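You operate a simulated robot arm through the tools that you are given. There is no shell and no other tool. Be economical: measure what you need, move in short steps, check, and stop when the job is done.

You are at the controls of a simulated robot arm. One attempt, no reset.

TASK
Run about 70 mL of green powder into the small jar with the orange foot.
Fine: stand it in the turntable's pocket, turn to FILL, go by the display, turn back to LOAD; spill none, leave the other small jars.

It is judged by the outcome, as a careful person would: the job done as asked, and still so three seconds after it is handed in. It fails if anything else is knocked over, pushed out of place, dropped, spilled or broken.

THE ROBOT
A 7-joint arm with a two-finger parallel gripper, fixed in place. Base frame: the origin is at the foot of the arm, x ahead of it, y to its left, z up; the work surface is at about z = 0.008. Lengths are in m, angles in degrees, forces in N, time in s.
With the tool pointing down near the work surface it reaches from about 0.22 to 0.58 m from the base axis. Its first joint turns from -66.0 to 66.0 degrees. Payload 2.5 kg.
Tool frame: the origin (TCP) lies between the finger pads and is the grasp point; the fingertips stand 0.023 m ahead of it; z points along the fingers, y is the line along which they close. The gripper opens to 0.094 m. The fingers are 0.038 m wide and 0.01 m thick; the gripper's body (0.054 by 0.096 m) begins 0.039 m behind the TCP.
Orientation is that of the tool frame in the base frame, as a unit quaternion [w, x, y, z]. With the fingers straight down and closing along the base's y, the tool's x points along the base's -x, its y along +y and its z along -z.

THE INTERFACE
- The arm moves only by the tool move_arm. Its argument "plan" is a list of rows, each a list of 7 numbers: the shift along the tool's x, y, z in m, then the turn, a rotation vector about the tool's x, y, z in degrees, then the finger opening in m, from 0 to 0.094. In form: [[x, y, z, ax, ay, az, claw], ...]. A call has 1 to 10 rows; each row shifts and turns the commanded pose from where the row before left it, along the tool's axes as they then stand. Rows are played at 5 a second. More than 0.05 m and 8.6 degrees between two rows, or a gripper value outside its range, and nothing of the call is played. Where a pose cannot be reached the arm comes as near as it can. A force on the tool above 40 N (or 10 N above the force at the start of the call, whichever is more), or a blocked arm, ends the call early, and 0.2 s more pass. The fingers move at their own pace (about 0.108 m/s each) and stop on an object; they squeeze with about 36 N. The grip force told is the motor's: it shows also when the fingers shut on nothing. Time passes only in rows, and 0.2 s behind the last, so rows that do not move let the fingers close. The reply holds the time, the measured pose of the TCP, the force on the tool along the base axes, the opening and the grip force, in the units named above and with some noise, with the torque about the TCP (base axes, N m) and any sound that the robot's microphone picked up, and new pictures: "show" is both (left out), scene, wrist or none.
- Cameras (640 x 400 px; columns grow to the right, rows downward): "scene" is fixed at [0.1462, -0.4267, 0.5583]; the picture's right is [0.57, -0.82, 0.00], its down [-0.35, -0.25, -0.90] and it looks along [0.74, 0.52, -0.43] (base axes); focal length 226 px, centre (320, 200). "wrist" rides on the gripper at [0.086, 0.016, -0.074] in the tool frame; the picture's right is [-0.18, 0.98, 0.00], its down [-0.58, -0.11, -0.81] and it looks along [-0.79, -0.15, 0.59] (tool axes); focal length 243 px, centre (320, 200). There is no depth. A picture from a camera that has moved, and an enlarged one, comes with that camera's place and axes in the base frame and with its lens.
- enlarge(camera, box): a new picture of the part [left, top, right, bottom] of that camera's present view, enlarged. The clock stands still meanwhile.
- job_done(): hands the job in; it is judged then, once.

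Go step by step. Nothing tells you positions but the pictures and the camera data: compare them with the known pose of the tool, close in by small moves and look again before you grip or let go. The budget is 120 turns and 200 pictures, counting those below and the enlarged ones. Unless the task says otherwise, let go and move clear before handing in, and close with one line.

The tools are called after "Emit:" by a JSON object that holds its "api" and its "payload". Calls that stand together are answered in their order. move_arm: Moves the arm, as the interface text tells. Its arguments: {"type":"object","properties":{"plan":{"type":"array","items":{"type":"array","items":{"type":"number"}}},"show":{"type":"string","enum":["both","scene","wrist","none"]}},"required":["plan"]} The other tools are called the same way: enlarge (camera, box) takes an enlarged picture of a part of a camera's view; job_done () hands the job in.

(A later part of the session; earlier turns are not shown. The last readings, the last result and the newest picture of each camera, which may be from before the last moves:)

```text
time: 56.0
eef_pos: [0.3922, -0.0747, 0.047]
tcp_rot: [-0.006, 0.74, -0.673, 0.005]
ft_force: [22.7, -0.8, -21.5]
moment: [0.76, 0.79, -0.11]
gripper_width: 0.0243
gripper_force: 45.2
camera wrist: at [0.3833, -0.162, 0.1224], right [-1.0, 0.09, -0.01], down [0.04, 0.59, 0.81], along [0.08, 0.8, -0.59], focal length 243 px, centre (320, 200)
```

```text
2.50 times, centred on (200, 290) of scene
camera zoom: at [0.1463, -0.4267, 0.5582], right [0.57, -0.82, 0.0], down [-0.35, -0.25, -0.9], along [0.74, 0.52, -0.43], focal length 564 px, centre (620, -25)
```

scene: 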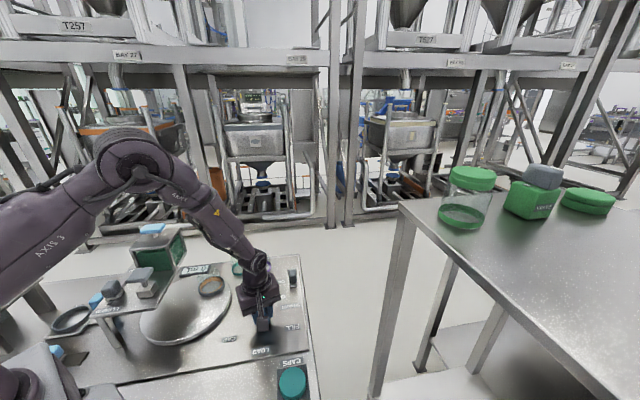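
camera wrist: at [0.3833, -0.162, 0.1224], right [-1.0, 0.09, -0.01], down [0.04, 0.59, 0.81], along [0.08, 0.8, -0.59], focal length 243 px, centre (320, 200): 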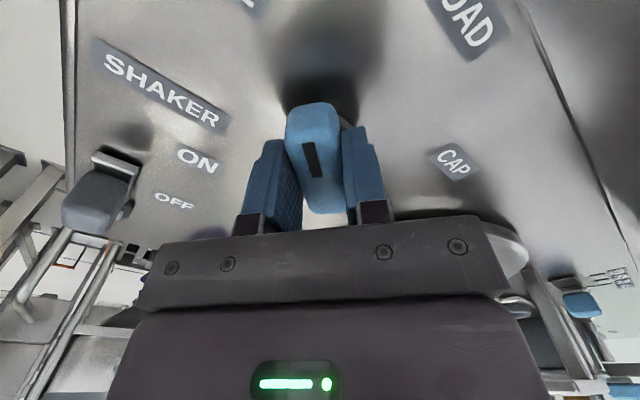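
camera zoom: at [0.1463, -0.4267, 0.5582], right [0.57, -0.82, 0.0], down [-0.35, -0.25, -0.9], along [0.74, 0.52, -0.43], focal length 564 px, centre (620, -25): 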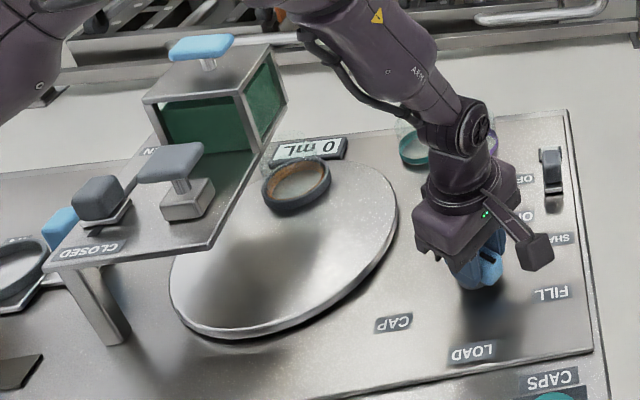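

Relieving side load (+x 2 mm) and continuing the turn ~19° more.

Emit:
{"api": "move_arm", "payload": {"plan": [[0, -0.002, 0, 0, 0, -4, 0.01], [0, 0, 0, 0, 0, -5, 0.01], [0, 0, 0, 0, 0, -5, 0.01], [0, 0, 0, 0, 0, 0, 0.01]], "show": "wrist"}}

Emit:
{"api": "enlarge", "payload": {"camera": "scene", "box": [90, 210, 310, 370]}}

```text
time: 56.8
eef_pos: [0.3935, -0.0737, 0.0474]
tcp_rot: [-0.004, 0.809, -0.588, 0.005]
ft_force: [3.6, 0.5, -3.7]
moment: [-0.22, 0.79, 0.04]
gripper_width: 0.024
gripper_force: 44.8
stopped in row 3: the force on the tool passed its limit at 43 N (the readings are from after the stop); the commanded pose is now the measured one
camera wrist: at [0.4038, -0.1614, 0.1228], right [-0.99, -0.13, -0.01], down [-0.09, 0.59, 0.81], along [-0.09, 0.8, -0.59], focal length 243 px, centre (320, 200)
```

wrist: 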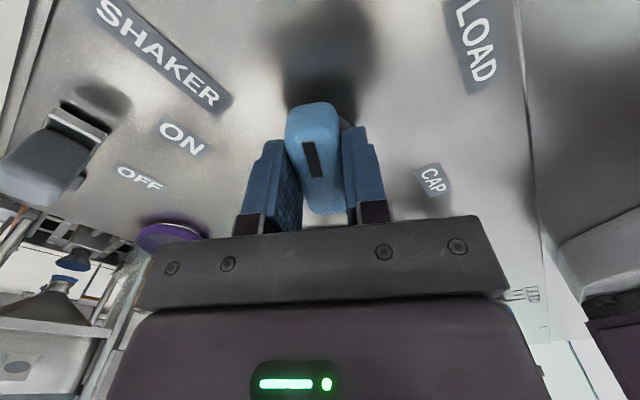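

```text
2.50 times, centred on (200, 290) of scene
camera zoom: at [0.1462, -0.4267, 0.5583], right [0.57, -0.82, 0.0], down [-0.35, -0.25, -0.9], along [0.74, 0.52, -0.43], focal length 564 px, centre (620, -25)
```

zoom: 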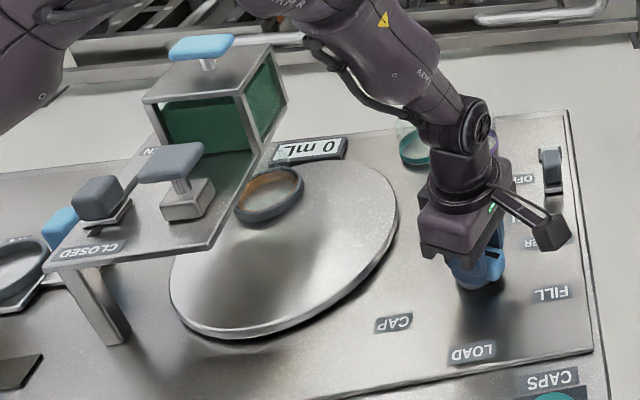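

Nearly there (63° turned). Continuing to the FILL mark.

Emit:
{"api": "move_arm", "payload": {"plan": [[0, 0, 0, 0, 0, -4, 0.01], [0, 0, 0, 0, 0, -4, 0.01], [0, 0, 0, 0, 0, 0, 0.01]], "show": "wrist"}}

Emit:
{"api": "enlarge", "payload": {"camera": "scene", "box": [90, 210, 310, 370]}}

```text
time: 57.5
eef_pos: [0.3925, -0.0753, 0.0472]
tcp_rot: [-0.005, 0.847, -0.531, 0.005]
ft_force: [5.3, 2.7, 9.8]
moment: [-0.2, 0.75, -1.51]
gripper_width: 0.0272
gripper_force: 45.1
camera wrist: at [0.4162, -0.1595, 0.1229], right [-0.96, -0.26, -0.02], down [-0.17, 0.57, 0.8], along [-0.2, 0.78, -0.59], focal length 243 px, centre (320, 200)
```

wrist: 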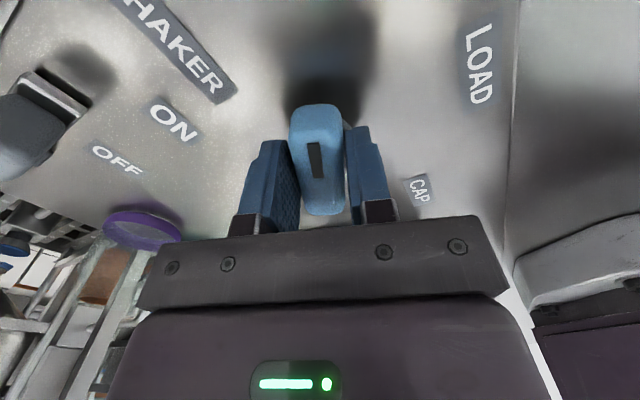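

```text
2.50 times, centred on (200, 290) of scene
camera zoom: at [0.1462, -0.4267, 0.5583], right [0.57, -0.82, 0.0], down [-0.35, -0.25, -0.9], along [0.74, 0.52, -0.43], focal length 564 px, centre (620, -25)
```

zoom: 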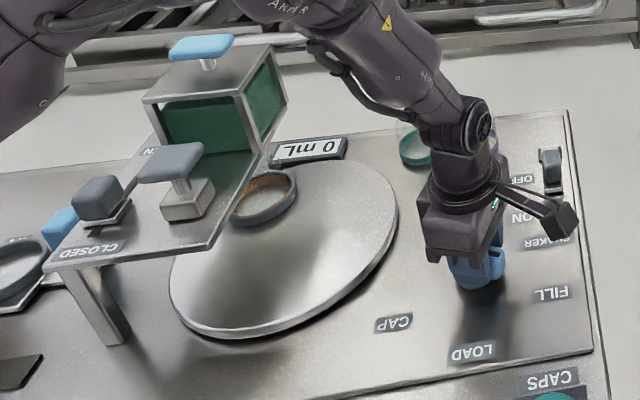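

The dial has reached its FILL stop (torque rises, handle no longer follows) and the pocket is under the hopper. Releasing the handle.

Emit:
{"api": "move_arm", "payload": {"plan": [[0, 0, 0, 0, 0, 3, 0.01], [0, 0, 0, 0, 0, 0, 0.035], [0, 0, 0, 0, 0, 0, 0.06], [0, 0, -0.03, 0, 0, 0, 0.06], [0, 0, -0.04, 0, 0, 0, 0.06], [0, 0, -0.04, 0, 0, 0, 0.06], [0, 0, 0, 0, 0, 0, 0.06]], "show": "wrist"}}

Emit:
{"api": "enlarge", "payload": {"camera": "scene", "box": [90, 210, 310, 370]}}

```text
time: 59.1
eef_pos: [0.3868, -0.0734, 0.1564]
tcp_rot: [-0.004, 0.833, -0.553, 0.005]
ft_force: [-0.3, 1.4, 0.5]
moment: [-0.01, 0.03, 0.02]
gripper_width: 0.0601
gripper_force: 0.0
camera wrist: at [0.4062, -0.1606, 0.2312], right [-0.98, -0.21, -0.01], down [-0.14, 0.58, 0.81], along [-0.16, 0.79, -0.59], focal length 243 px, centre (320, 200)
```

wrist: 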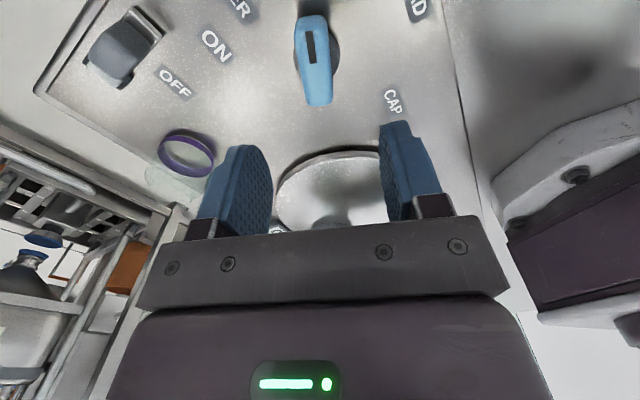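

```text
2.50 times, centred on (200, 290) of scene
camera zoom: at [0.1462, -0.4267, 0.5583], right [0.57, -0.82, 0.0], down [-0.35, -0.25, -0.9], along [0.74, 0.52, -0.43], focal length 564 px, centre (620, -25)
```

zoom: 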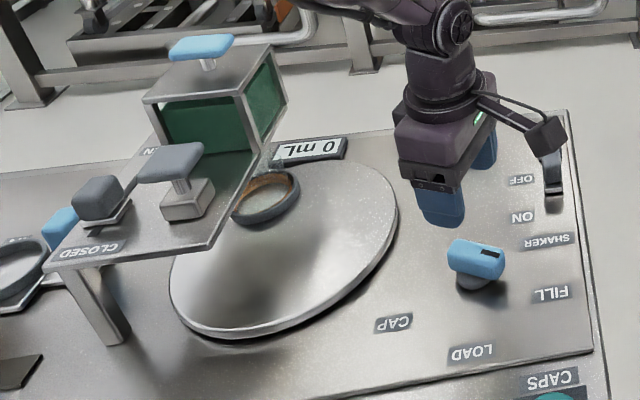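

Dial at FILL, display still 0 mL, gate closed. Heading back to the gate knob: rise, rotate to yaw −45°.

Emit:
{"api": "move_arm", "payload": {"plan": [[0, 0, -0.048, 0, 0, 0, 0.06], [0, 0, -0.048, 0, 0, 0, 0.06], [0, 0, -0.048, 0, 0, 0, 0.06], [0, 0, -0.03, 0, 0, 8.4, 0.06], [0, 0, 0, 0, 0, 8.4, 0.06], [0, 0, 0, 0, 0, 8.4, 0.06], [0, 0, 0, 0, 0, 8.4, 0.06], [0, 0, 0, 0, 0, 8.4, 0.06], [0, 0, 0, 0, 0, 8.4, 0.06], [0, 0, 0, 0, 0, 8.4, 0.06]], "show": "none"}}

Emit:
{"api": "move_arm", "payload": {"plan": [[0, 0, 0, 0, 0, 8.4, 0.06], [0, 0, 0, 0, 0, 8.4, 0.06], [0, 0, 0, 0, 0, 8.4, 0.06], [0, 0, 0, 0, 0, 8.4, 0.06], [0, 0, 0, 0, 0, 8.4, 0.06], [0, 0, 0, 0, 0, 8.4, 0.06], [0, 0, 0, 0, 0, 8.4, 0.06], [0, 0, 0, 0, 0, 8.4, 0.06], [0, 0, 0, 0, 0, 8.4, 0.06], [0, 0, 0, 0, 0, 8.4, 0.06]], "show": "none"}}

```text
time: 61.4
eef_pos: [0.3893, -0.0743, 0.3327]
tcp_rot: [0.007, -0.453, 0.891, -0.003]
ft_force: [-0.2, -0.4, -0.3]
moment: [-0.01, 0.01, -0.03]
gripper_width: 0.0601
gripper_force: 0.0
```

```text
time: 63.5
eef_pos: [0.3888, -0.0743, 0.3317]
tcp_rot: [0.007, 0.259, 0.966, 0.003]
ft_force: [0.4, -0.4, 0.5]
moment: [0.02, -0.06, -0.04]
gripper_width: 0.0602
gripper_force: 0.0
```

Emit:
{"api": "move_arm", "payload": {"plan": [[0, 0, 0, 0, 0, 7.5, 0.06], [0, 0, 0, 0.7, 0.52, 7.5, 0.06], [0.0418, 0.0039, 0, 0, 0, 0, 0.06], [0.0418, 0.0039, 0, 0, 0, 0, 0.06], [0.0418, 0.0039, 0, 0, 0, 0, 0.06], [0.0418, 0.0039, 0, 0, 0, 0, 0.06], [0.0418, 0.0039, 0, 0, 0, 0, 0.06], [0.0418, 0.0039, 0, 0, 0, 0, 0.06], [0.0418, 0.0039, 0, 0, 0, 0, 0.06], [0.0418, 0.0039, 0, 0, 0, 0, 0.06]], "show": "wrist"}}

Emit:
{"api": "enlarge", "payload": {"camera": "wrist", "box": [240, 0, 480, 150]}}

```text
time: 65.8
eef_pos: [0.1736, 0.1814, 0.3348]
tcp_rot: [0.001, 0.382, 0.924, -0.001]
ft_force: [0.4, 0.2, -0.2]
moment: [0.03, 0.01, 0.02]
gripper_width: 0.0602
gripper_force: 0.1
camera wrist: at [0.1249, 0.2548, 0.4099], right [0.83, 0.56, 0.0], down [0.33, -0.49, 0.81], along [0.46, -0.67, -0.59], focal length 243 px, centre (320, 200)
```

wrist: 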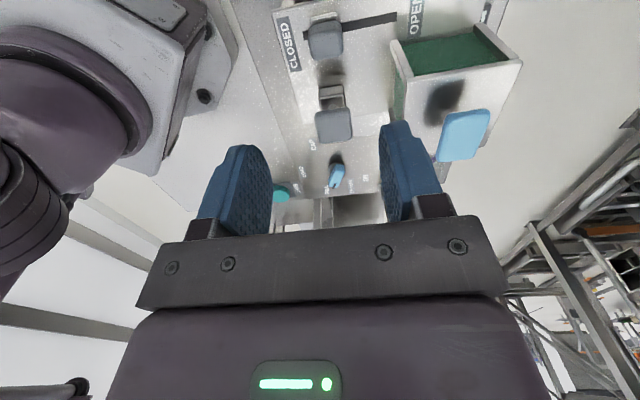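

```text
2.67 times, centred on (360, 75) of wrist
camera zoom: at [0.1249, 0.2548, 0.4099], right [0.83, 0.56, 0.0], down [0.33, -0.49, 0.81], along [0.46, -0.67, -0.59], focal length 647 px, centre (213, 533)
```

zoom: 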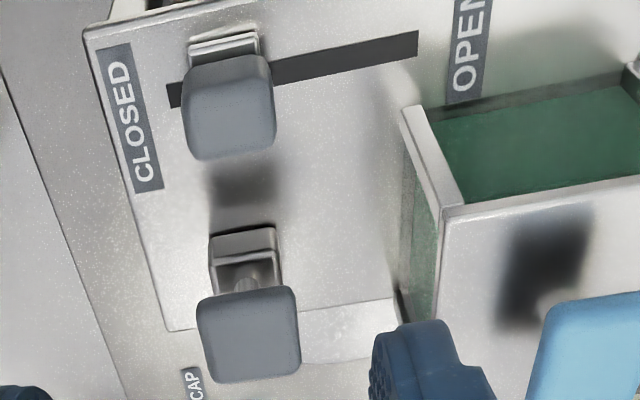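

Over the knob at CLOSED. Descending and gripping it again.

Emit:
{"api": "move_arm", "payload": {"plan": [[0.0016, 0.0045, 0.04, 0, 0, 0, 0.07], [0, 0, 0.045, 0, 0, 0, 0.07], [0, 0, 0.045, 0, 0, 0, 0.07], [0, 0, 0.035, 0, 0, 0, 0.07], [0, 0, 0, 0, 0, 0, 0.07]], "show": "wrist"}}

```text
time: 67.0
eef_pos: [0.1751, 0.1868, 0.1653]
tcp_rot: [0.0, 0.382, 0.924, -0.001]
ft_force: [-0.5, -0.1, 0.8]
moment: [0.01, 0.02, -0.03]
gripper_width: 0.0701
gripper_force: 0.0
camera wrist: at [0.1257, 0.2599, 0.2413], right [0.82, 0.57, 0.0], down [0.34, -0.49, 0.81], along [0.46, -0.67, -0.59], focal length 243 px, centre (320, 200)
```

wrist: 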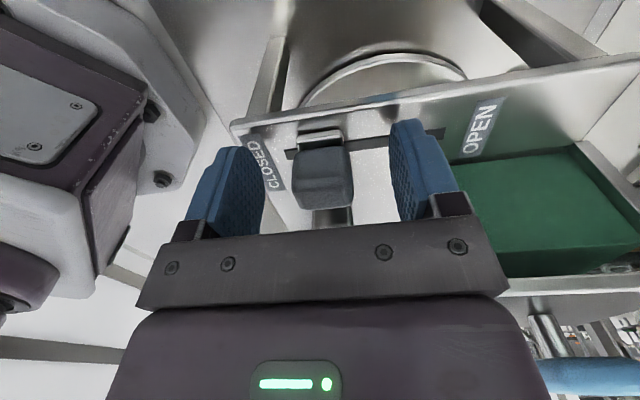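

Closing on the knob.

Emit:
{"api": "move_arm", "payload": {"plan": [[0, 0, -0.003, 0, 0, 0, 0.05], [0, 0, 0, 0, 0, 0, 0.035], [0, 0, 0, 0, 0, 0, 0.022], [0, 0, 0, 0, 0, 0, 0.022]], "show": "none"}}

Emit:
{"api": "enlarge", "payload": {"camera": "scene", "box": [90, 220, 250, 320]}}

```text
time: 68.0
eef_pos: [0.1753, 0.188, 0.1696]
tcp_rot: [0.0, 0.382, 0.924, -0.001]
ft_force: [-1.0, -0.6, -2.1]
moment: [-0.04, -0.31, -0.01]
gripper_width: 0.0315
gripper_force: 45.3
```

```text
4.00 times, centred on (170, 270) of scene
camera zoom: at [0.1462, -0.4267, 0.5583], right [0.57, -0.82, 0.0], down [-0.35, -0.25, -0.9], along [0.74, 0.52, -0.43], focal length 903 px, centre (920, -80)
```

zoom: 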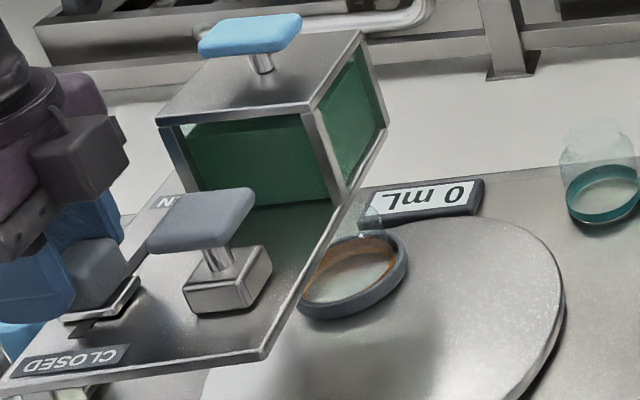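

Gripped, display 0 mL and visible. Opening the gate a little and watching the display.

Emit:
{"api": "move_arm", "payload": {"plan": [[0, 0.008, 0, 0, 0, 0, 0.022], [0, 0.007, 0, 0, 0, 0, 0.022]], "show": "none"}}

Emit:
{"api": "enlarge", "payload": {"camera": "scene", "box": [130, 240, 230, 310]}}

```text
time: 68.5
eef_pos: [0.1848, 0.1978, 0.1688]
tcp_rot: [-0.001, 0.382, 0.924, -0.002]
ft_force: [-3.8, 3.8, -22.2]
moment: [0.15, 0.05, 0.01]
gripper_width: 0.0315
gripper_force: 44.6
```

```text
5.71 times, centred on (180, 275) of scene
camera zoom: at [0.1463, -0.4266, 0.5583], right [0.57, -0.82, 0.0], down [-0.35, -0.25, -0.9], along [0.74, 0.52, -0.43], focal length 1290 px, centre (1120, -229)
```

zoom: 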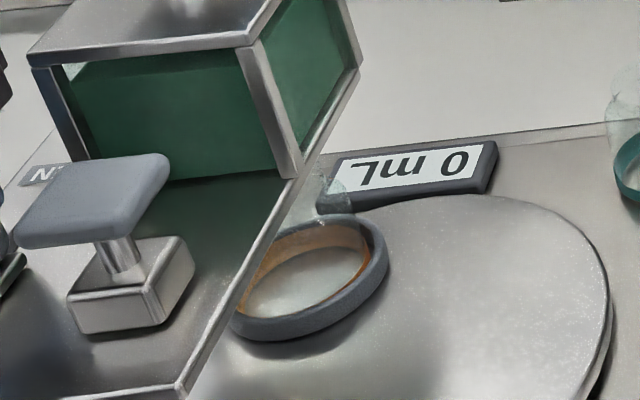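

Still 0 mL at ~14 mm. Opening another 10 mm.

Emit:
{"api": "move_arm", "payload": {"plan": [[0, 0.008, -0.001, 0, 0, 0, 0.022], [0, 0.004, 0, 0, 0, 0, 0.022]], "show": "none"}}

Emit:
{"api": "enlarge", "payload": {"camera": "scene", "box": [130, 240, 230, 310]}}

```text
time: 69.2
eef_pos: [0.1947, 0.2058, 0.1681]
tcp_rot: [-0.001, 0.382, 0.924, -0.001]
ft_force: [-1.0, 1.4, -35.9]
moment: [0.47, 0.09, -0.14]
gripper_width: 0.0314
gripper_force: 44.8
```

```text
5.71 times, centred on (180, 275) of scene
camera zoom: at [0.1463, -0.4266, 0.5583], right [0.57, -0.82, 0.0], down [-0.35, -0.25, -0.9], along [0.74, 0.52, -0.43], focal length 1290 px, centre (1120, -229)
```

zoom: 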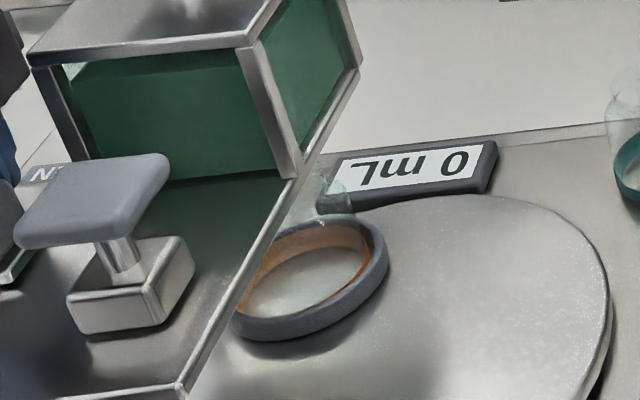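

Relieving the vertical load and opening further, 8 mm.

Emit:
{"api": "move_arm", "payload": {"plan": [[0, 0.004, 0.003, 0, 0, 0, 0.022], [0, 0.005, 0, 0, 0, 0, 0.022]], "show": "none"}}

Emit:
{"api": "enlarge", "payload": {"camera": "scene", "box": [130, 240, 230, 310]}}

```text
time: 69.8
eef_pos: [0.2022, 0.215, 0.1687]
tcp_rot: [0.002, 0.382, 0.924, 0.004]
ft_force: [-2.7, 4.3, 35.3]
moment: [-0.48, 0.06, -0.14]
gripper_width: 0.0317
gripper_force: 45.4
```

```text
5.71 times, centred on (180, 275) of scene
camera zoom: at [0.1461, -0.4267, 0.5582], right [0.57, -0.82, 0.0], down [-0.35, -0.25, -0.9], along [0.74, 0.52, -0.43], focal length 1290 px, centre (1120, -229)
```

zoom: 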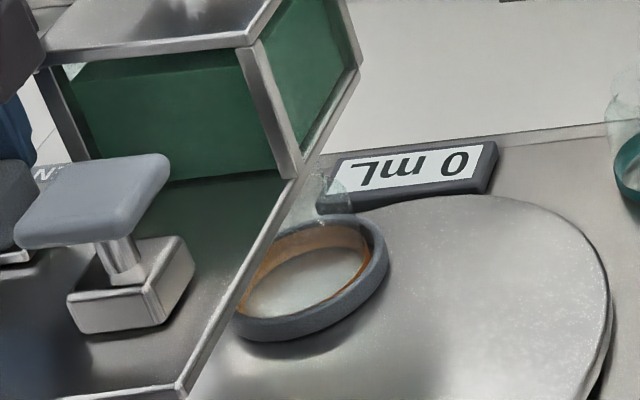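

Still 0. Relaxing vertical load, opening nearly fully, and waiting a moment to see any flow.

Emit:
{"api": "move_arm", "payload": {"plan": [[0, 0.005, -0.0017, 0, 0, 0, 0.022], [0, 0.004, 0, 0, 0, 0, 0.022], [0, 0, 0, 0, 0, 0, 0.022]], "show": "none"}}

Emit:
{"api": "enlarge", "payload": {"camera": "scene", "box": [130, 240, 230, 310]}}

```text
time: 70.5
eef_pos: [0.2069, 0.2194, 0.1684]
tcp_rot: [0.0, 0.382, 0.924, 0.0]
ft_force: [-3.3, 5.4, 11.2]
moment: [0.6, 0.13, 0.0]
gripper_width: 0.0315
gripper_force: 45.4
```

```text
5.71 times, centred on (180, 275) of scene
camera zoom: at [0.1462, -0.4267, 0.5583], right [0.57, -0.82, 0.0], down [-0.35, -0.25, -0.9], along [0.74, 0.52, -0.43], focal length 1290 px, centre (1120, -229)
```

zoom: 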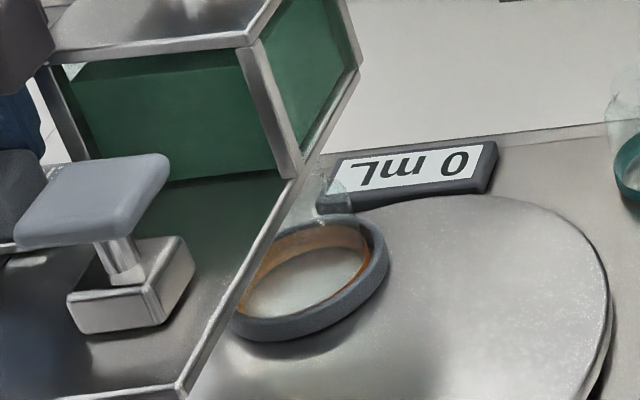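

Opening fully to the stop.

Emit:
{"api": "move_arm", "payload": {"plan": [[0, 0.004, 0, 0, 0, 0, 0.022], [0, 0.004, 0, 0, 0, 0, 0.022], [0, 0, 0, 0, 0, 0, 0.022]], "show": "none"}}

Emit:
{"api": "enlarge", "payload": {"camera": "scene", "box": [110, 230, 230, 310]}}

```text
time: 71.3
eef_pos: [0.2094, 0.2224, 0.1678]
tcp_rot: [-0.002, 0.383, 0.924, -0.007]
ft_force: [-28.0, -16.7, 21.1]
moment: [0.24, 0.22, -0.39]
gripper_width: 0.0316
gripper_force: 45.3
```

```text
5.00 times, centred on (170, 270) of scene
camera zoom: at [0.1461, -0.4267, 0.5582], right [0.57, -0.82, 0.0], down [-0.35, -0.25, -0.9], along [0.74, 0.52, -0.43], focal length 1128 px, centre (1070, -150)
```

zoom: 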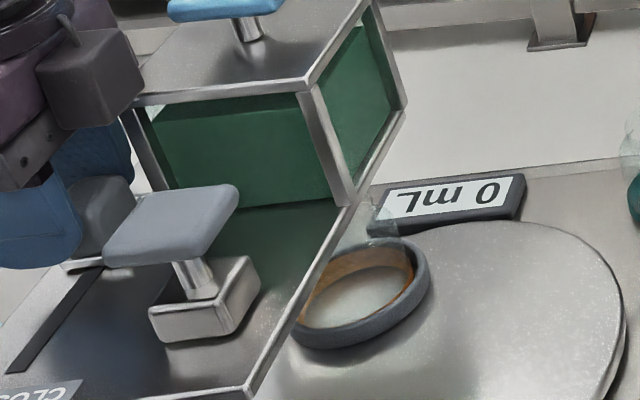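

Gate fully open yet no flow: the powder must be bridged and needs the SHAKER. I'll close the gate again first so that I can meter with it.

Emit:
{"api": "move_arm", "payload": {"plan": [[-0.001, -0.01, 0, 0, 0, 0, 0.022], [0, -0.01, 0, 0, 0, 0, 0.022], [0, -0.01, 0, 0, 0, 0, 0.022], [0, -0.01, 0, 0, 0, 0, 0.022], [0, -0.008, 0, 0, 0, 0, 0.022], [0, -0.005, 0, 0, 0, 0, 0.022], [0, 0, 0, 0, 0, 0, 0.022]], "show": "wrist"}}

```text
time: 73.0
eef_pos: [0.177, 0.1876, 0.1693]
tcp_rot: [0.002, 0.382, 0.924, 0.002]
ft_force: [-10.3, 9.1, 32.9]
moment: [-0.3, 0.05, -0.15]
gripper_width: 0.0317
gripper_force: 45.4
camera wrist: at [0.1284, 0.2605, 0.245], right [0.82, 0.57, 0.0], down [0.33, -0.49, 0.81], along [0.46, -0.66, -0.59], focal length 243 px, centre (320, 200)
```

wrist: 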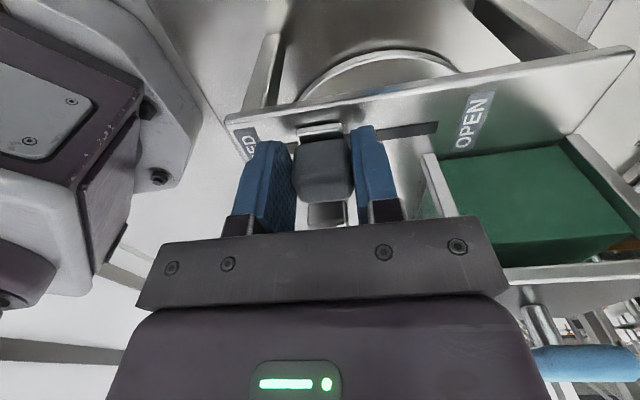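

Pushing the last couple of millimetres to the CLOSED stop, then releasing and rising.

Emit:
{"api": "move_arm", "payload": {"plan": [[0, -0.003, -0.0015, 0, 0, 0, 0.022], [0, -0.001, 0, 0, 0, 0, 0.022], [0, 0, 0, 0, 0, 0, 0.05], [0, 0, 0, 0, 0, 0, 0.065], [0, 0, -0.045, 0, 0, 0, 0.065], [0, 0, -0.045, 0, 0, 0, 0.065], [0, 0, -0.045, 0, 0, 0, 0.065], [0, 0, -0.03, 0, 0, 0, 0.065], [0, 0, 0, 0, 0, 0, 0.065]], "show": "wrist"}}

Emit:
{"api": "enlarge", "payload": {"camera": "scene", "box": [250, 250, 320, 310]}}

```text
time: 75.0
eef_pos: [0.1756, 0.184, 0.3353]
tcp_rot: [-0.001, 0.382, 0.924, -0.001]
ft_force: [-0.1, 0.0, 0.0]
moment: [0.02, 0.02, 0.02]
gripper_width: 0.0651
gripper_force: 0.1
camera wrist: at [0.1261, 0.2559, 0.4099], right [0.82, 0.57, 0.0], down [0.34, -0.49, 0.81], along [0.46, -0.67, -0.59], focal length 243 px, centre (320, 200)
```

wrist: 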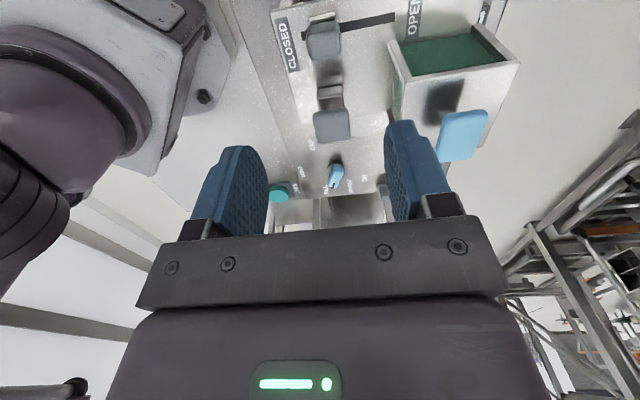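

```text
6.67 times, centred on (285, 280) of scene
camera zoom: at [0.1462, -0.4267, 0.5583], right [0.57, -0.82, 0.0], down [-0.35, -0.25, -0.9], along [0.74, 0.52, -0.43], focal length 1504 px, centre (553, -333)
```

zoom: 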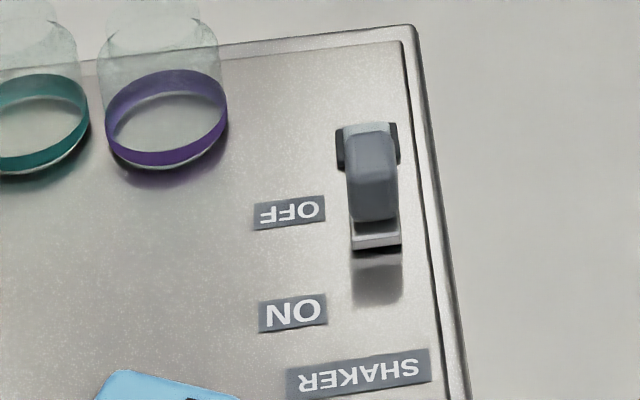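

Gate closed again. Now a close look at the SHAKER switch.

Emit:
{"api": "move_arm", "payload": {"plan": [[0, 0, 0, 0, 0, -7.5, 0.065], [0, 0, 0, 0, 0, -7.5, 0.065], [0, 0, 0, 0, 0, -7.5, 0.065], [0, 0, 0, 0, 0, -7.5, 0.065], [0, 0, 0, 0, 0, -7.5, 0.065], [0, 0, 0, 0, 0, -7.5, 0.065], [-0.04, -0.025, 0, 0, 0, 0, 0.065], [-0.04, -0.025, 0, 0, 0, 0, 0.065], [-0.04, -0.025, 0, 0, 0, 0, 0.065], [-0.04, -0.025, 0, 0, 0, 0, 0.065]], "show": "none"}}

Emit:
{"api": "move_arm", "payload": {"plan": [[-0.04, -0.025, 0.013, 0, 0, 0, 0.065], [-0.04, -0.025, 0.013, 0, 0, 0, 0.065], [-0.04, -0.025, 0.013, 0, 0, 0, 0.065], [-0.035, -0.025, 0.013, 0, 0, 0, 0.065], [-0.02, -0.015, 0.045, 0, 0, 0, 0.065], [0, 0, 0.045, 0, 0, 0, 0.065], [0, 0, 0, 0, 0, 0, 0.065]], "show": "wrist"}}

Emit:
{"api": "enlarge", "payload": {"camera": "wrist", "box": [220, 0, 420, 130]}}

```text
time: 77.2
eef_pos: [0.338, 0.086, 0.3357]
tcp_rot: [0.001, -0.001, 1.0, -0.001]
ft_force: [0.8, -0.2, 0.0]
moment: [0.03, 0.01, -0.01]
gripper_width: 0.0649
gripper_force: 0.0
```

```text
refused: row 5 steps farther than a row can; nothing moved
```

```text
3.08 times, centred on (320, 65) of wrist
camera zoom: at [0.2523, 0.103, 0.411], right [0.18, 0.98, 0.0], down [0.58, -0.11, 0.81], along [0.79, -0.15, -0.59], focal length 746 px, centre (320, 615)
```

zoom: 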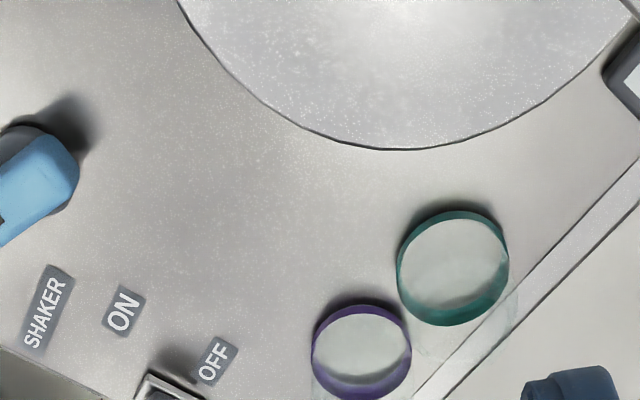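

Emit:
{"api": "move_arm", "payload": {"plan": [[-0.04, -0.025, 0.013, 0, 0, 0, 0.065], [-0.04, -0.025, 0.013, 0, 0, 0, 0.065], [-0.04, -0.025, 0.013, 0, 0, 0, 0.065], [-0.035, -0.025, 0.013, 0, 0, 0, 0.065], [-0.015, -0.015, 0.04, 0, 0, 0, 0.065], [0, 0, 0.045, 0, 0, 0, 0.065], [0, 0, 0, 0, 0, 0, 0.065]], "show": "wrist"}}

Emit:
{"api": "enlarge", "payload": {"camera": "wrist", "box": [220, 0, 420, 130]}}

```text
time: 78.8
eef_pos: [0.5068, -0.0317, 0.1972]
tcp_rot: [-0.001, -0.001, 1.0, -0.001]
ft_force: [0.0, -0.7, -0.5]
moment: [0.0, -0.01, -0.01]
gripper_width: 0.0651
gripper_force: 0.0
camera wrist: at [0.4219, -0.0155, 0.2725], right [0.18, 0.98, 0.0], down [0.58, -0.11, 0.81], along [0.79, -0.15, -0.59], focal length 243 px, centre (320, 200)
```

wrist: 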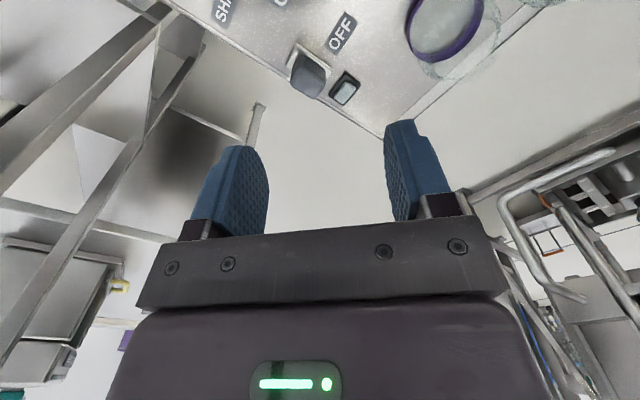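

```text
3.08 times, centred on (320, 65) of wrist
camera zoom: at [0.4219, -0.0155, 0.2725], right [0.18, 0.98, 0.0], down [0.58, -0.11, 0.81], along [0.79, -0.15, -0.59], focal length 746 px, centre (320, 615)
```

zoom: 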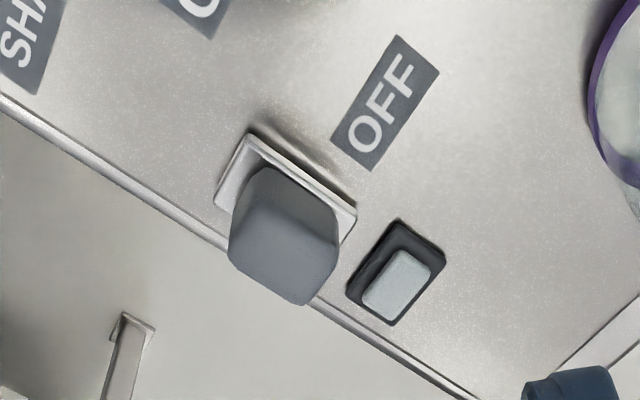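

The SHAKER is a slide knob at (0.537, −0.049, 0.036), with ON about 6 cm toward (−x, −y); beside it is an indicator lamp. I'll orient the fingers along its slide and come above it.

Emit:
{"api": "move_arm", "payload": {"plan": [[0, 0, 0, 0, 0, 7.5, 0.065], [0, 0, 0, 0, 0, 7.5, 0.065], [0, 0, 0, 0, 0, 7.5, 0.065], [0, 0, 0, 0, 0, 7.5, 0.065], [0, 0, 0, 0, 0, 7.5, 0.065], [0, 0, 0, 0, 0, 7.5, 0.065], [-0.0332, 0.0092, 0.03, 0, 0, 0, 0.065], [0, 0, 0.045, 0, 0, 0, 0.065], [0, 0, 0, 0, 0, 0, 0.065]], "show": "wrist"}}

Emit:
{"api": "enlarge", "payload": {"camera": "scene", "box": [230, 230, 330, 310]}}

```text
time: 80.8
eef_pos: [0.5337, -0.0493, 0.1205]
tcp_rot: [0.001, 0.383, 0.924, -0.001]
ft_force: [0.3, -0.2, 0.1]
moment: [0.02, 0.0, 0.01]
gripper_width: 0.0652
gripper_force: 0.0
camera wrist: at [0.4852, 0.0236, 0.1956], right [0.82, 0.57, 0.0], down [0.33, -0.49, 0.81], along [0.46, -0.67, -0.59], focal length 243 px, centre (320, 200)
```

wrist: 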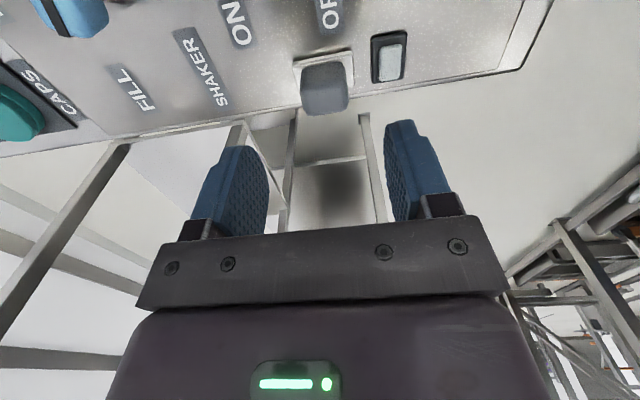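

```text
5.00 times, centred on (280, 270) of scene
camera zoom: at [0.1462, -0.4267, 0.5583], right [0.57, -0.82, 0.0], down [-0.35, -0.25, -0.9], along [0.74, 0.52, -0.43], focal length 1128 px, centre (520, -150)
```

zoom: 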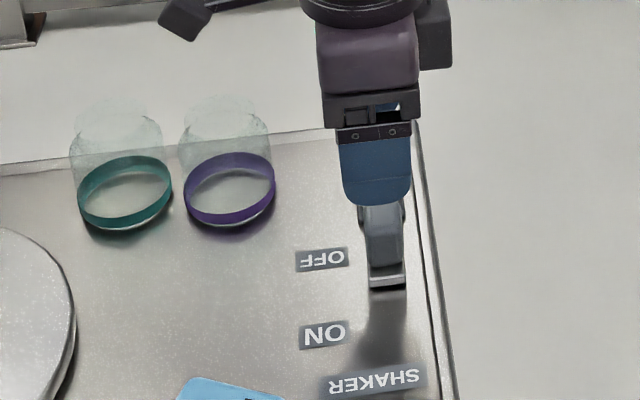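

Aligned. Descending to TCP z≈0.053 and gripping the shaker knob.

Emit:
{"api": "move_arm", "payload": {"plan": [[-0.002, 0.0035, 0.03, 0, 0, 0, 0.065], [0, 0, 0.037, 0, 0, 0, 0.065], [0, 0, 0, 0, 0, 0, 0.05], [0, 0, 0, 0, 0, 0, 0.035], [0, 0, 0, 0, 0, 0, 0.022], [0, 0, 0, 0, 0, 0, 0.022]], "show": "wrist"}}

```text
time: 82.2
eef_pos: [0.536, -0.049, 0.0537]
tcp_rot: [0.001, 0.383, 0.924, -0.001]
ft_force: [2.8, 0.6, -3.9]
moment: [0.15, -0.3, -0.12]
gripper_width: 0.0314
gripper_force: 45.4
camera wrist: at [0.4869, 0.0233, 0.1294], right [0.82, 0.57, 0.0], down [0.33, -0.49, 0.81], along [0.46, -0.67, -0.59], focal length 243 px, centre (320, 200)
```

wrist: 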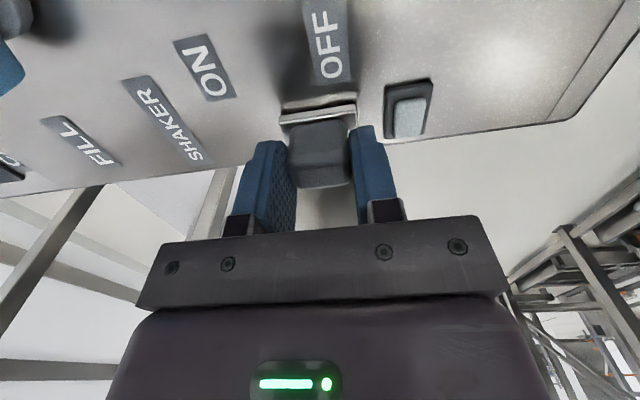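

Gripped (31 mm). Moving toward ON in small steps.

Emit:
{"api": "move_arm", "payload": {"plan": [[0, -0.006, 0, 0, 0, 0, 0.022], [0, -0.006, 0, 0, 0, 0, 0.022], [0, -0.006, 0, 0, 0, 0, 0.022], [0, 0, 0, 0, 0, 0, 0.022]], "show": "wrist"}}

```text
time: 83.2
eef_pos: [0.5222, -0.0633, 0.0549]
tcp_rot: [-0.001, 0.382, 0.924, -0.002]
ft_force: [11.4, -12.1, -31.4]
moment: [-0.03, -0.19, 0.03]
gripper_width: 0.0318
gripper_force: 44.9
camera wrist: at [0.4741, 0.0107, 0.1297], right [0.83, 0.56, 0.0], down [0.34, -0.49, 0.81], along [0.45, -0.67, -0.59], focal length 243 px, centre (320, 200)
```

wrist: 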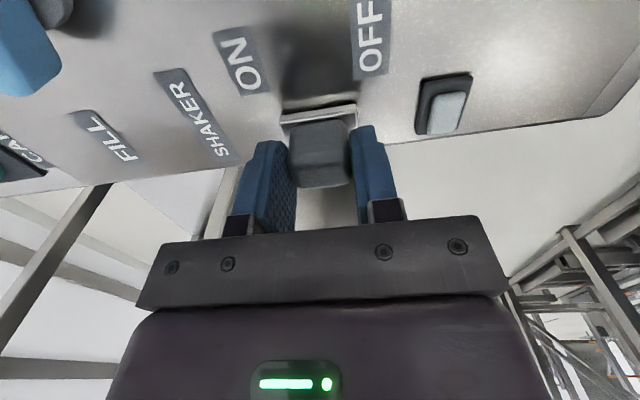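

It slides. Relieving loads and continuing.

Emit:
{"api": "move_arm", "payload": {"plan": [[-0.0015, -0.006, 0.0015, 0, 0, 0, 0.022], [0, -0.006, 0, 0, 0, 0, 0.022], [0, -0.006, 0, 0, 0, 0, 0.022], [0, 0, 0, 0, 0, 0, 0.022]], "show": "wrist"}}

```text
time: 84.2
eef_pos: [0.5132, -0.0713, 0.0552]
tcp_rot: [-0.002, 0.382, 0.924, -0.001]
ft_force: [-1.5, 1.5, -23.6]
moment: [-0.33, -0.61, -0.15]
gripper_width: 0.0313
gripper_force: 44.9
camera wrist: at [0.4642, 0.0004, 0.1304], right [0.82, 0.57, 0.0], down [0.34, -0.49, 0.8], along [0.45, -0.66, -0.59], focal length 243 px, centre (320, 200)
```

wrist: 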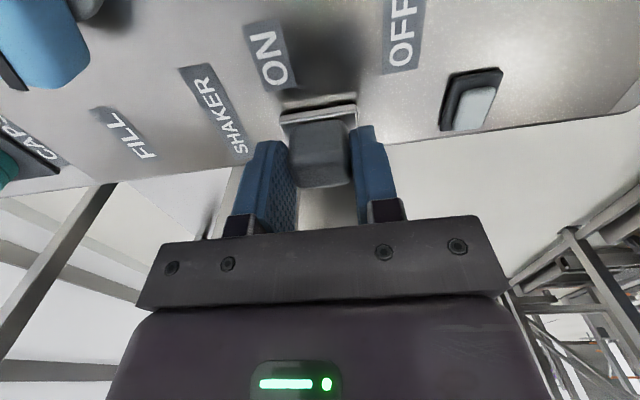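

Emit:
{"api": "move_arm", "payload": {"plan": [[0, -0.006, 0.002, 0, 0, 0, 0.022], [0, -0.006, 0, 0, 0, 0, 0.022], [0, -0.005, 0, 0, 0, 0, 0.022], [0, 0, 0, 0, 0, 0, 0.022]], "show": "wrist"}}

```text
time: 85.2
eef_pos: [0.5036, -0.0812, 0.0548]
tcp_rot: [0.003, 0.381, 0.925, 0.004]
ft_force: [24.5, 22.6, -19.8]
moment: [-0.2, 0.04, -0.59]
gripper_width: 0.0314
gripper_force: 45.3
camera wrist: at [0.4542, -0.0086, 0.1301], right [0.82, 0.57, 0.01], down [0.33, -0.49, 0.81], along [0.46, -0.66, -0.59], focal length 243 px, centre (320, 200)
```

wrist: 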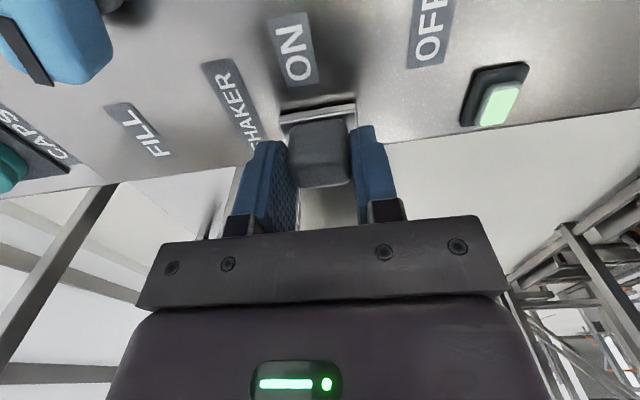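

Lamp lit green: shaker is ON. Releasing, rising, and checking the display.

Emit:
{"api": "move_arm", "payload": {"plan": [[0, 0.002, 0, 0, 0, 0, 0.022], [0, 0, 0, 0, 0, 0, 0.05], [0, 0, 0, 0, 0, 0, 0.065], [0, 0, -0.045, 0, 0, 0, 0.065], [0, 0, -0.045, 0, 0, 0, 0.065], [0, 0, -0.045, 0, 0, 0, 0.065], [0, 0, -0.045, 0, 0, 0, 0.065], [0, 0, -0.045, 0, 0, 0, 0.065], [0, 0, -0.045, 0, 0, 0, 0.065], [0, 0, 0, 0, 0, 0, 0.065]], "show": "none"}}

Emit:
{"api": "enlarge", "payload": {"camera": "scene", "box": [90, 220, 310, 360]}}

```text
time: 87.3
eef_pos: [0.5013, -0.0843, 0.3207]
tcp_rot: [0.0, 0.382, 0.924, -0.001]
ft_force: [-0.2, 0.0, 0.3]
moment: [0.0, -0.03, 0.0]
gripper_width: 0.0649
gripper_force: 0.0
```

```text
2.86 times, centred on (200, 290) of scene
camera zoom: at [0.1462, -0.4267, 0.5583], right [0.57, -0.82, 0.0], down [-0.35, -0.25, -0.9], along [0.74, 0.52, -0.43], focal length 645 px, centre (663, -57)
```

zoom: 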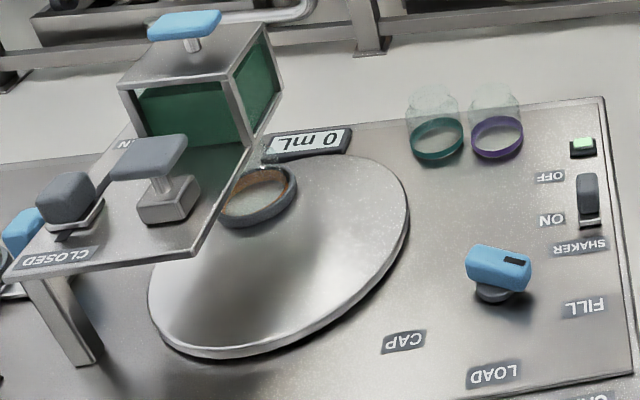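

Shaker on, display 0 mL. Flying back to the gate knob.

Emit:
{"api": "move_arm", "payload": {"plan": [[0.0469, -0.0043, -0.002, 0, 0, 0, 0.07], [0.0469, -0.0043, -0.002, 0, 0, 0, 0.07], [0.0469, -0.0043, -0.002, 0, 0, 0, 0.07], [0.0469, -0.0043, -0.002, 0, 0, 0, 0.07], [0.0469, -0.0043, 0, 0, 0, 0, 0.07], [0.0469, -0.0043, 0, 0, 0, 0, 0.07], [0.0469, -0.0043, 0, 0, 0, 0, 0.07], [0.0469, -0.0043, 0, 0, 0, 0, 0.07], [0.0469, -0.0043, 0, 0, 0, 0, 0.07], [0, 0, 0, 0, 0, 0, 0.07]], "show": "wrist"}}

```text
time: 89.5
eef_pos: [0.1754, 0.1855, 0.332]
tcp_rot: [0.0, 0.383, 0.924, 0.0]
ft_force: [0.0, 0.9, 0.5]
moment: [0.02, -0.03, 0.02]
gripper_width: 0.0701
gripper_force: 0.0
camera wrist: at [0.1267, 0.2578, 0.4074], right [0.82, 0.57, 0.0], down [0.34, -0.49, 0.81], along [0.46, -0.67, -0.59], focal length 243 px, centre (320, 200)
```

wrist: 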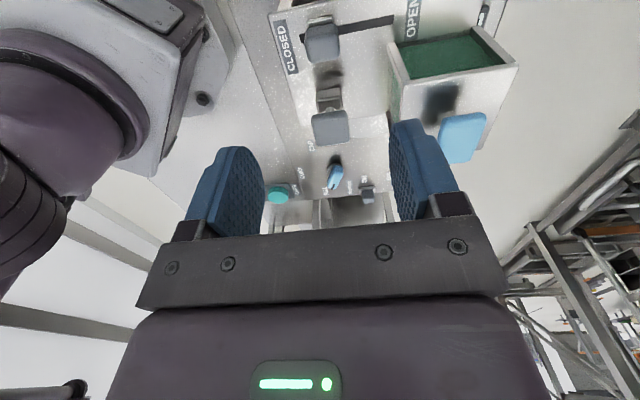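

Over the gate knob. Descending and gripping it as before.

Emit:
{"api": "move_arm", "payload": {"plan": [[0, 0.0005, 0.045, 0, 0, 0, 0.07], [0, 0, 0.045, 0, 0, 0, 0.07], [0, 0, 0.045, 0, 0, 0, 0.07], [0, 0, 0.028, 0, 0, 0, 0.07], [0, 0, 0, 0, 0, 0, 0.05], [0, 0, 0, 0, 0, 0, 0.035], [0, 0, 0, 0, 0, 0, 0.022], [0, 0, 0, 0, 0, 0, 0.022]], "show": "none"}}

Emit:
{"api": "enlarge", "payload": {"camera": "scene", "box": [90, 220, 250, 320]}}

```text
time: 91.3
eef_pos: [0.1755, 0.1874, 0.1676]
tcp_rot: [-0.001, 0.382, 0.924, -0.001]
ft_force: [-1.8, -0.8, -12.4]
moment: [0.22, -0.43, -0.09]
gripper_width: 0.0315
gripper_force: 45.0
```

```text
4.00 times, centred on (170, 270) of scene
camera zoom: at [0.1462, -0.4266, 0.5583], right [0.57, -0.82, 0.0], down [-0.35, -0.25, -0.9], along [0.74, 0.52, -0.43], focal length 903 px, centre (920, -80)
```

zoom: 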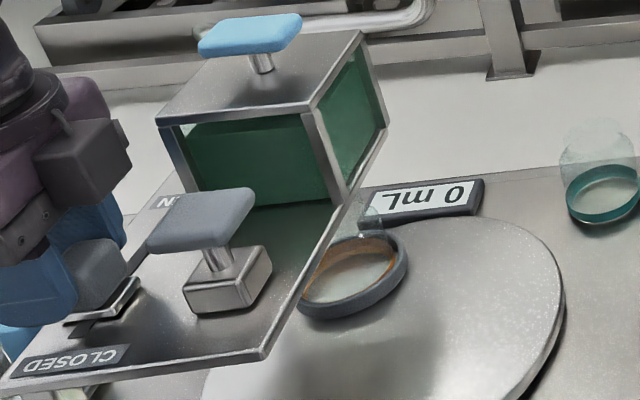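

Gripped, 0 mL. Opening the gate in small steps with a display check after each.

Emit:
{"api": "move_arm", "payload": {"plan": [[0, 0.006, 0.001, 0, 0, 0, 0.022], [0, 0.006, 0, 0, 0, 0, 0.022]], "show": "none"}}

Emit:
{"api": "enlarge", "payload": {"camera": "scene", "box": [150, 250, 220, 310]}}

```text
time: 92.0
eef_pos: [0.1861, 0.1968, 0.1678]
tcp_rot: [0.001, 0.383, 0.924, 0.001]
ft_force: [5.5, -5.8, 15.3]
moment: [-0.11, 0.14, 0.0]
gripper_width: 0.0314
gripper_force: 44.8
```

```text
6.67 times, centred on (185, 280) of scene
camera zoom: at [0.1462, -0.4267, 0.5582], right [0.57, -0.82, 0.0], down [-0.35, -0.25, -0.9], along [0.74, 0.52, -0.43], focal length 1504 px, centre (1220, -333)
```

zoom: 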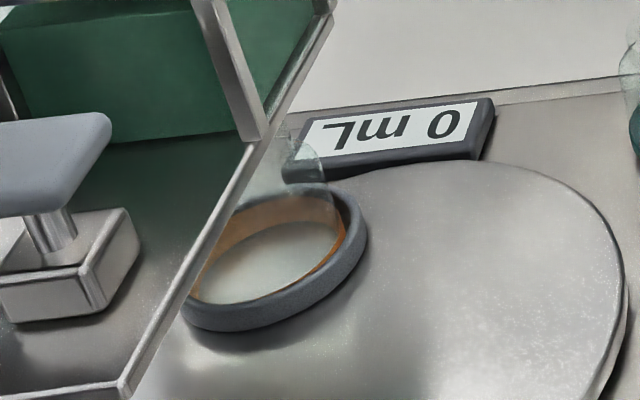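

Emit:
{"api": "move_arm", "payload": {"plan": [[0, 0.006, 0, 0, 0, 0, 0.022], [0, 0.005, 0, 0, 0, 0, 0.022]], "show": "none"}}

Emit:
{"api": "enlarge", "payload": {"camera": "scene", "box": [150, 250, 220, 310]}}

```text
time: 92.5
eef_pos: [0.1917, 0.2034, 0.1668]
tcp_rot: [0.0, 0.383, 0.924, -0.001]
ft_force: [5.9, -5.7, 4.3]
moment: [-0.27, -0.8, -0.08]
gripper_width: 0.0314
gripper_force: 44.7
```

```text
6.67 times, centred on (185, 280) of scene
camera zoom: at [0.1462, -0.4267, 0.5583], right [0.57, -0.82, 0.0], down [-0.35, -0.25, -0.9], along [0.74, 0.52, -0.43], focal length 1504 px, centre (1220, -333)
```

zoom: 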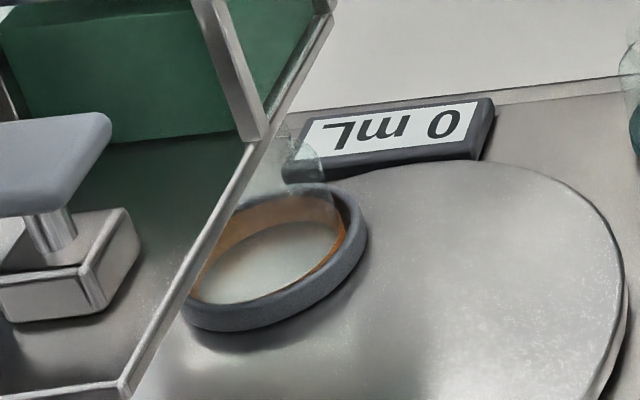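

Still 0 at ~22 mm. Another 8 mm.

Emit:
{"api": "move_arm", "payload": {"plan": [[0, 0.004, 0, 0, 0, 0, 0.022], [0, 0.004, 0, 0, 0, 0, 0.022]], "show": "none"}}

Emit:
{"api": "enlarge", "payload": {"camera": "scene", "box": [150, 250, 220, 310]}}

```text
time: 93.2
eef_pos: [0.1981, 0.2098, 0.1675]
tcp_rot: [-0.001, 0.382, 0.924, -0.002]
ft_force: [2.2, -3.2, -6.7]
moment: [-0.4, -0.76, -0.29]
gripper_width: 0.0315
gripper_force: 44.5
```

```text
6.67 times, centred on (185, 280) of scene
camera zoom: at [0.1462, -0.4266, 0.5583], right [0.57, -0.82, 0.0], down [-0.35, -0.25, -0.9], along [0.74, 0.52, -0.43], focal length 1504 px, centre (1220, -333)
```

zoom: 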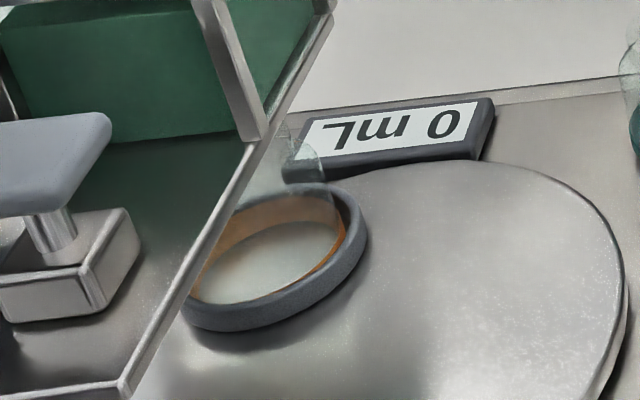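

Emit:
{"api": "move_arm", "payload": {"plan": [[0, 0.004, 0, 0, 0, 0, 0.022], [0, 0.004, 0, 0, 0, 0, 0.022]], "show": "none"}}

Emit:
{"api": "enlarge", "payload": {"camera": "scene", "box": [150, 250, 220, 310]}}

```text
time: 93.8
eef_pos: [0.2034, 0.2147, 0.1668]
tcp_rot: [0.0, 0.382, 0.924, -0.002]
ft_force: [-1.1, 1.5, -17.0]
moment: [0.58, 0.09, -0.21]
gripper_width: 0.0315
gripper_force: 44.9
```

```text
6.67 times, centred on (185, 280) of scene
camera zoom: at [0.1463, -0.4266, 0.5583], right [0.57, -0.82, 0.0], down [-0.35, -0.25, -0.9], along [0.74, 0.52, -0.43], focal length 1504 px, centre (1220, -333)
```

zoom: 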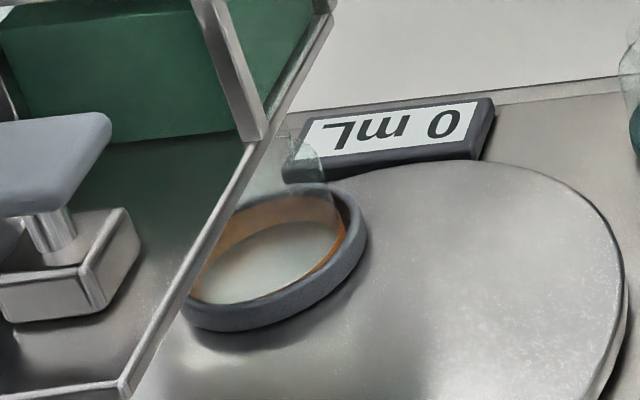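

Still 0 at ~39 mm. Continuing toward full open.

Emit:
{"api": "move_arm", "payload": {"plan": [[0, 0.004, 0, 0, 0, 0, 0.022], [0, 0.004, 0, 0, 0, 0, 0.022]], "show": "none"}}

Emit:
{"api": "enlarge", "payload": {"camera": "scene", "box": [150, 250, 220, 310]}}

```text
time: 94.3
eef_pos: [0.2097, 0.2218, 0.166]
tcp_rot: [-0.001, 0.382, 0.924, -0.002]
ft_force: [-4.5, 5.5, -32.3]
moment: [0.47, -0.1, -0.3]
gripper_width: 0.0316
gripper_force: 44.9
```

```text
6.67 times, centred on (185, 280) of scene
camera zoom: at [0.1463, -0.4266, 0.5583], right [0.57, -0.82, 0.0], down [-0.35, -0.25, -0.9], along [0.74, 0.52, -0.43], focal length 1504 px, centre (1220, -333)
```

zoom: 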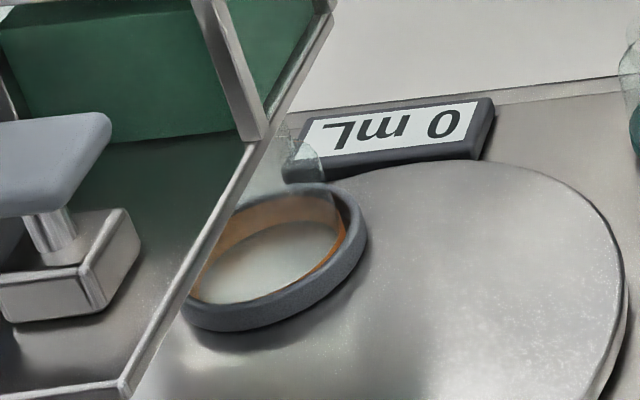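

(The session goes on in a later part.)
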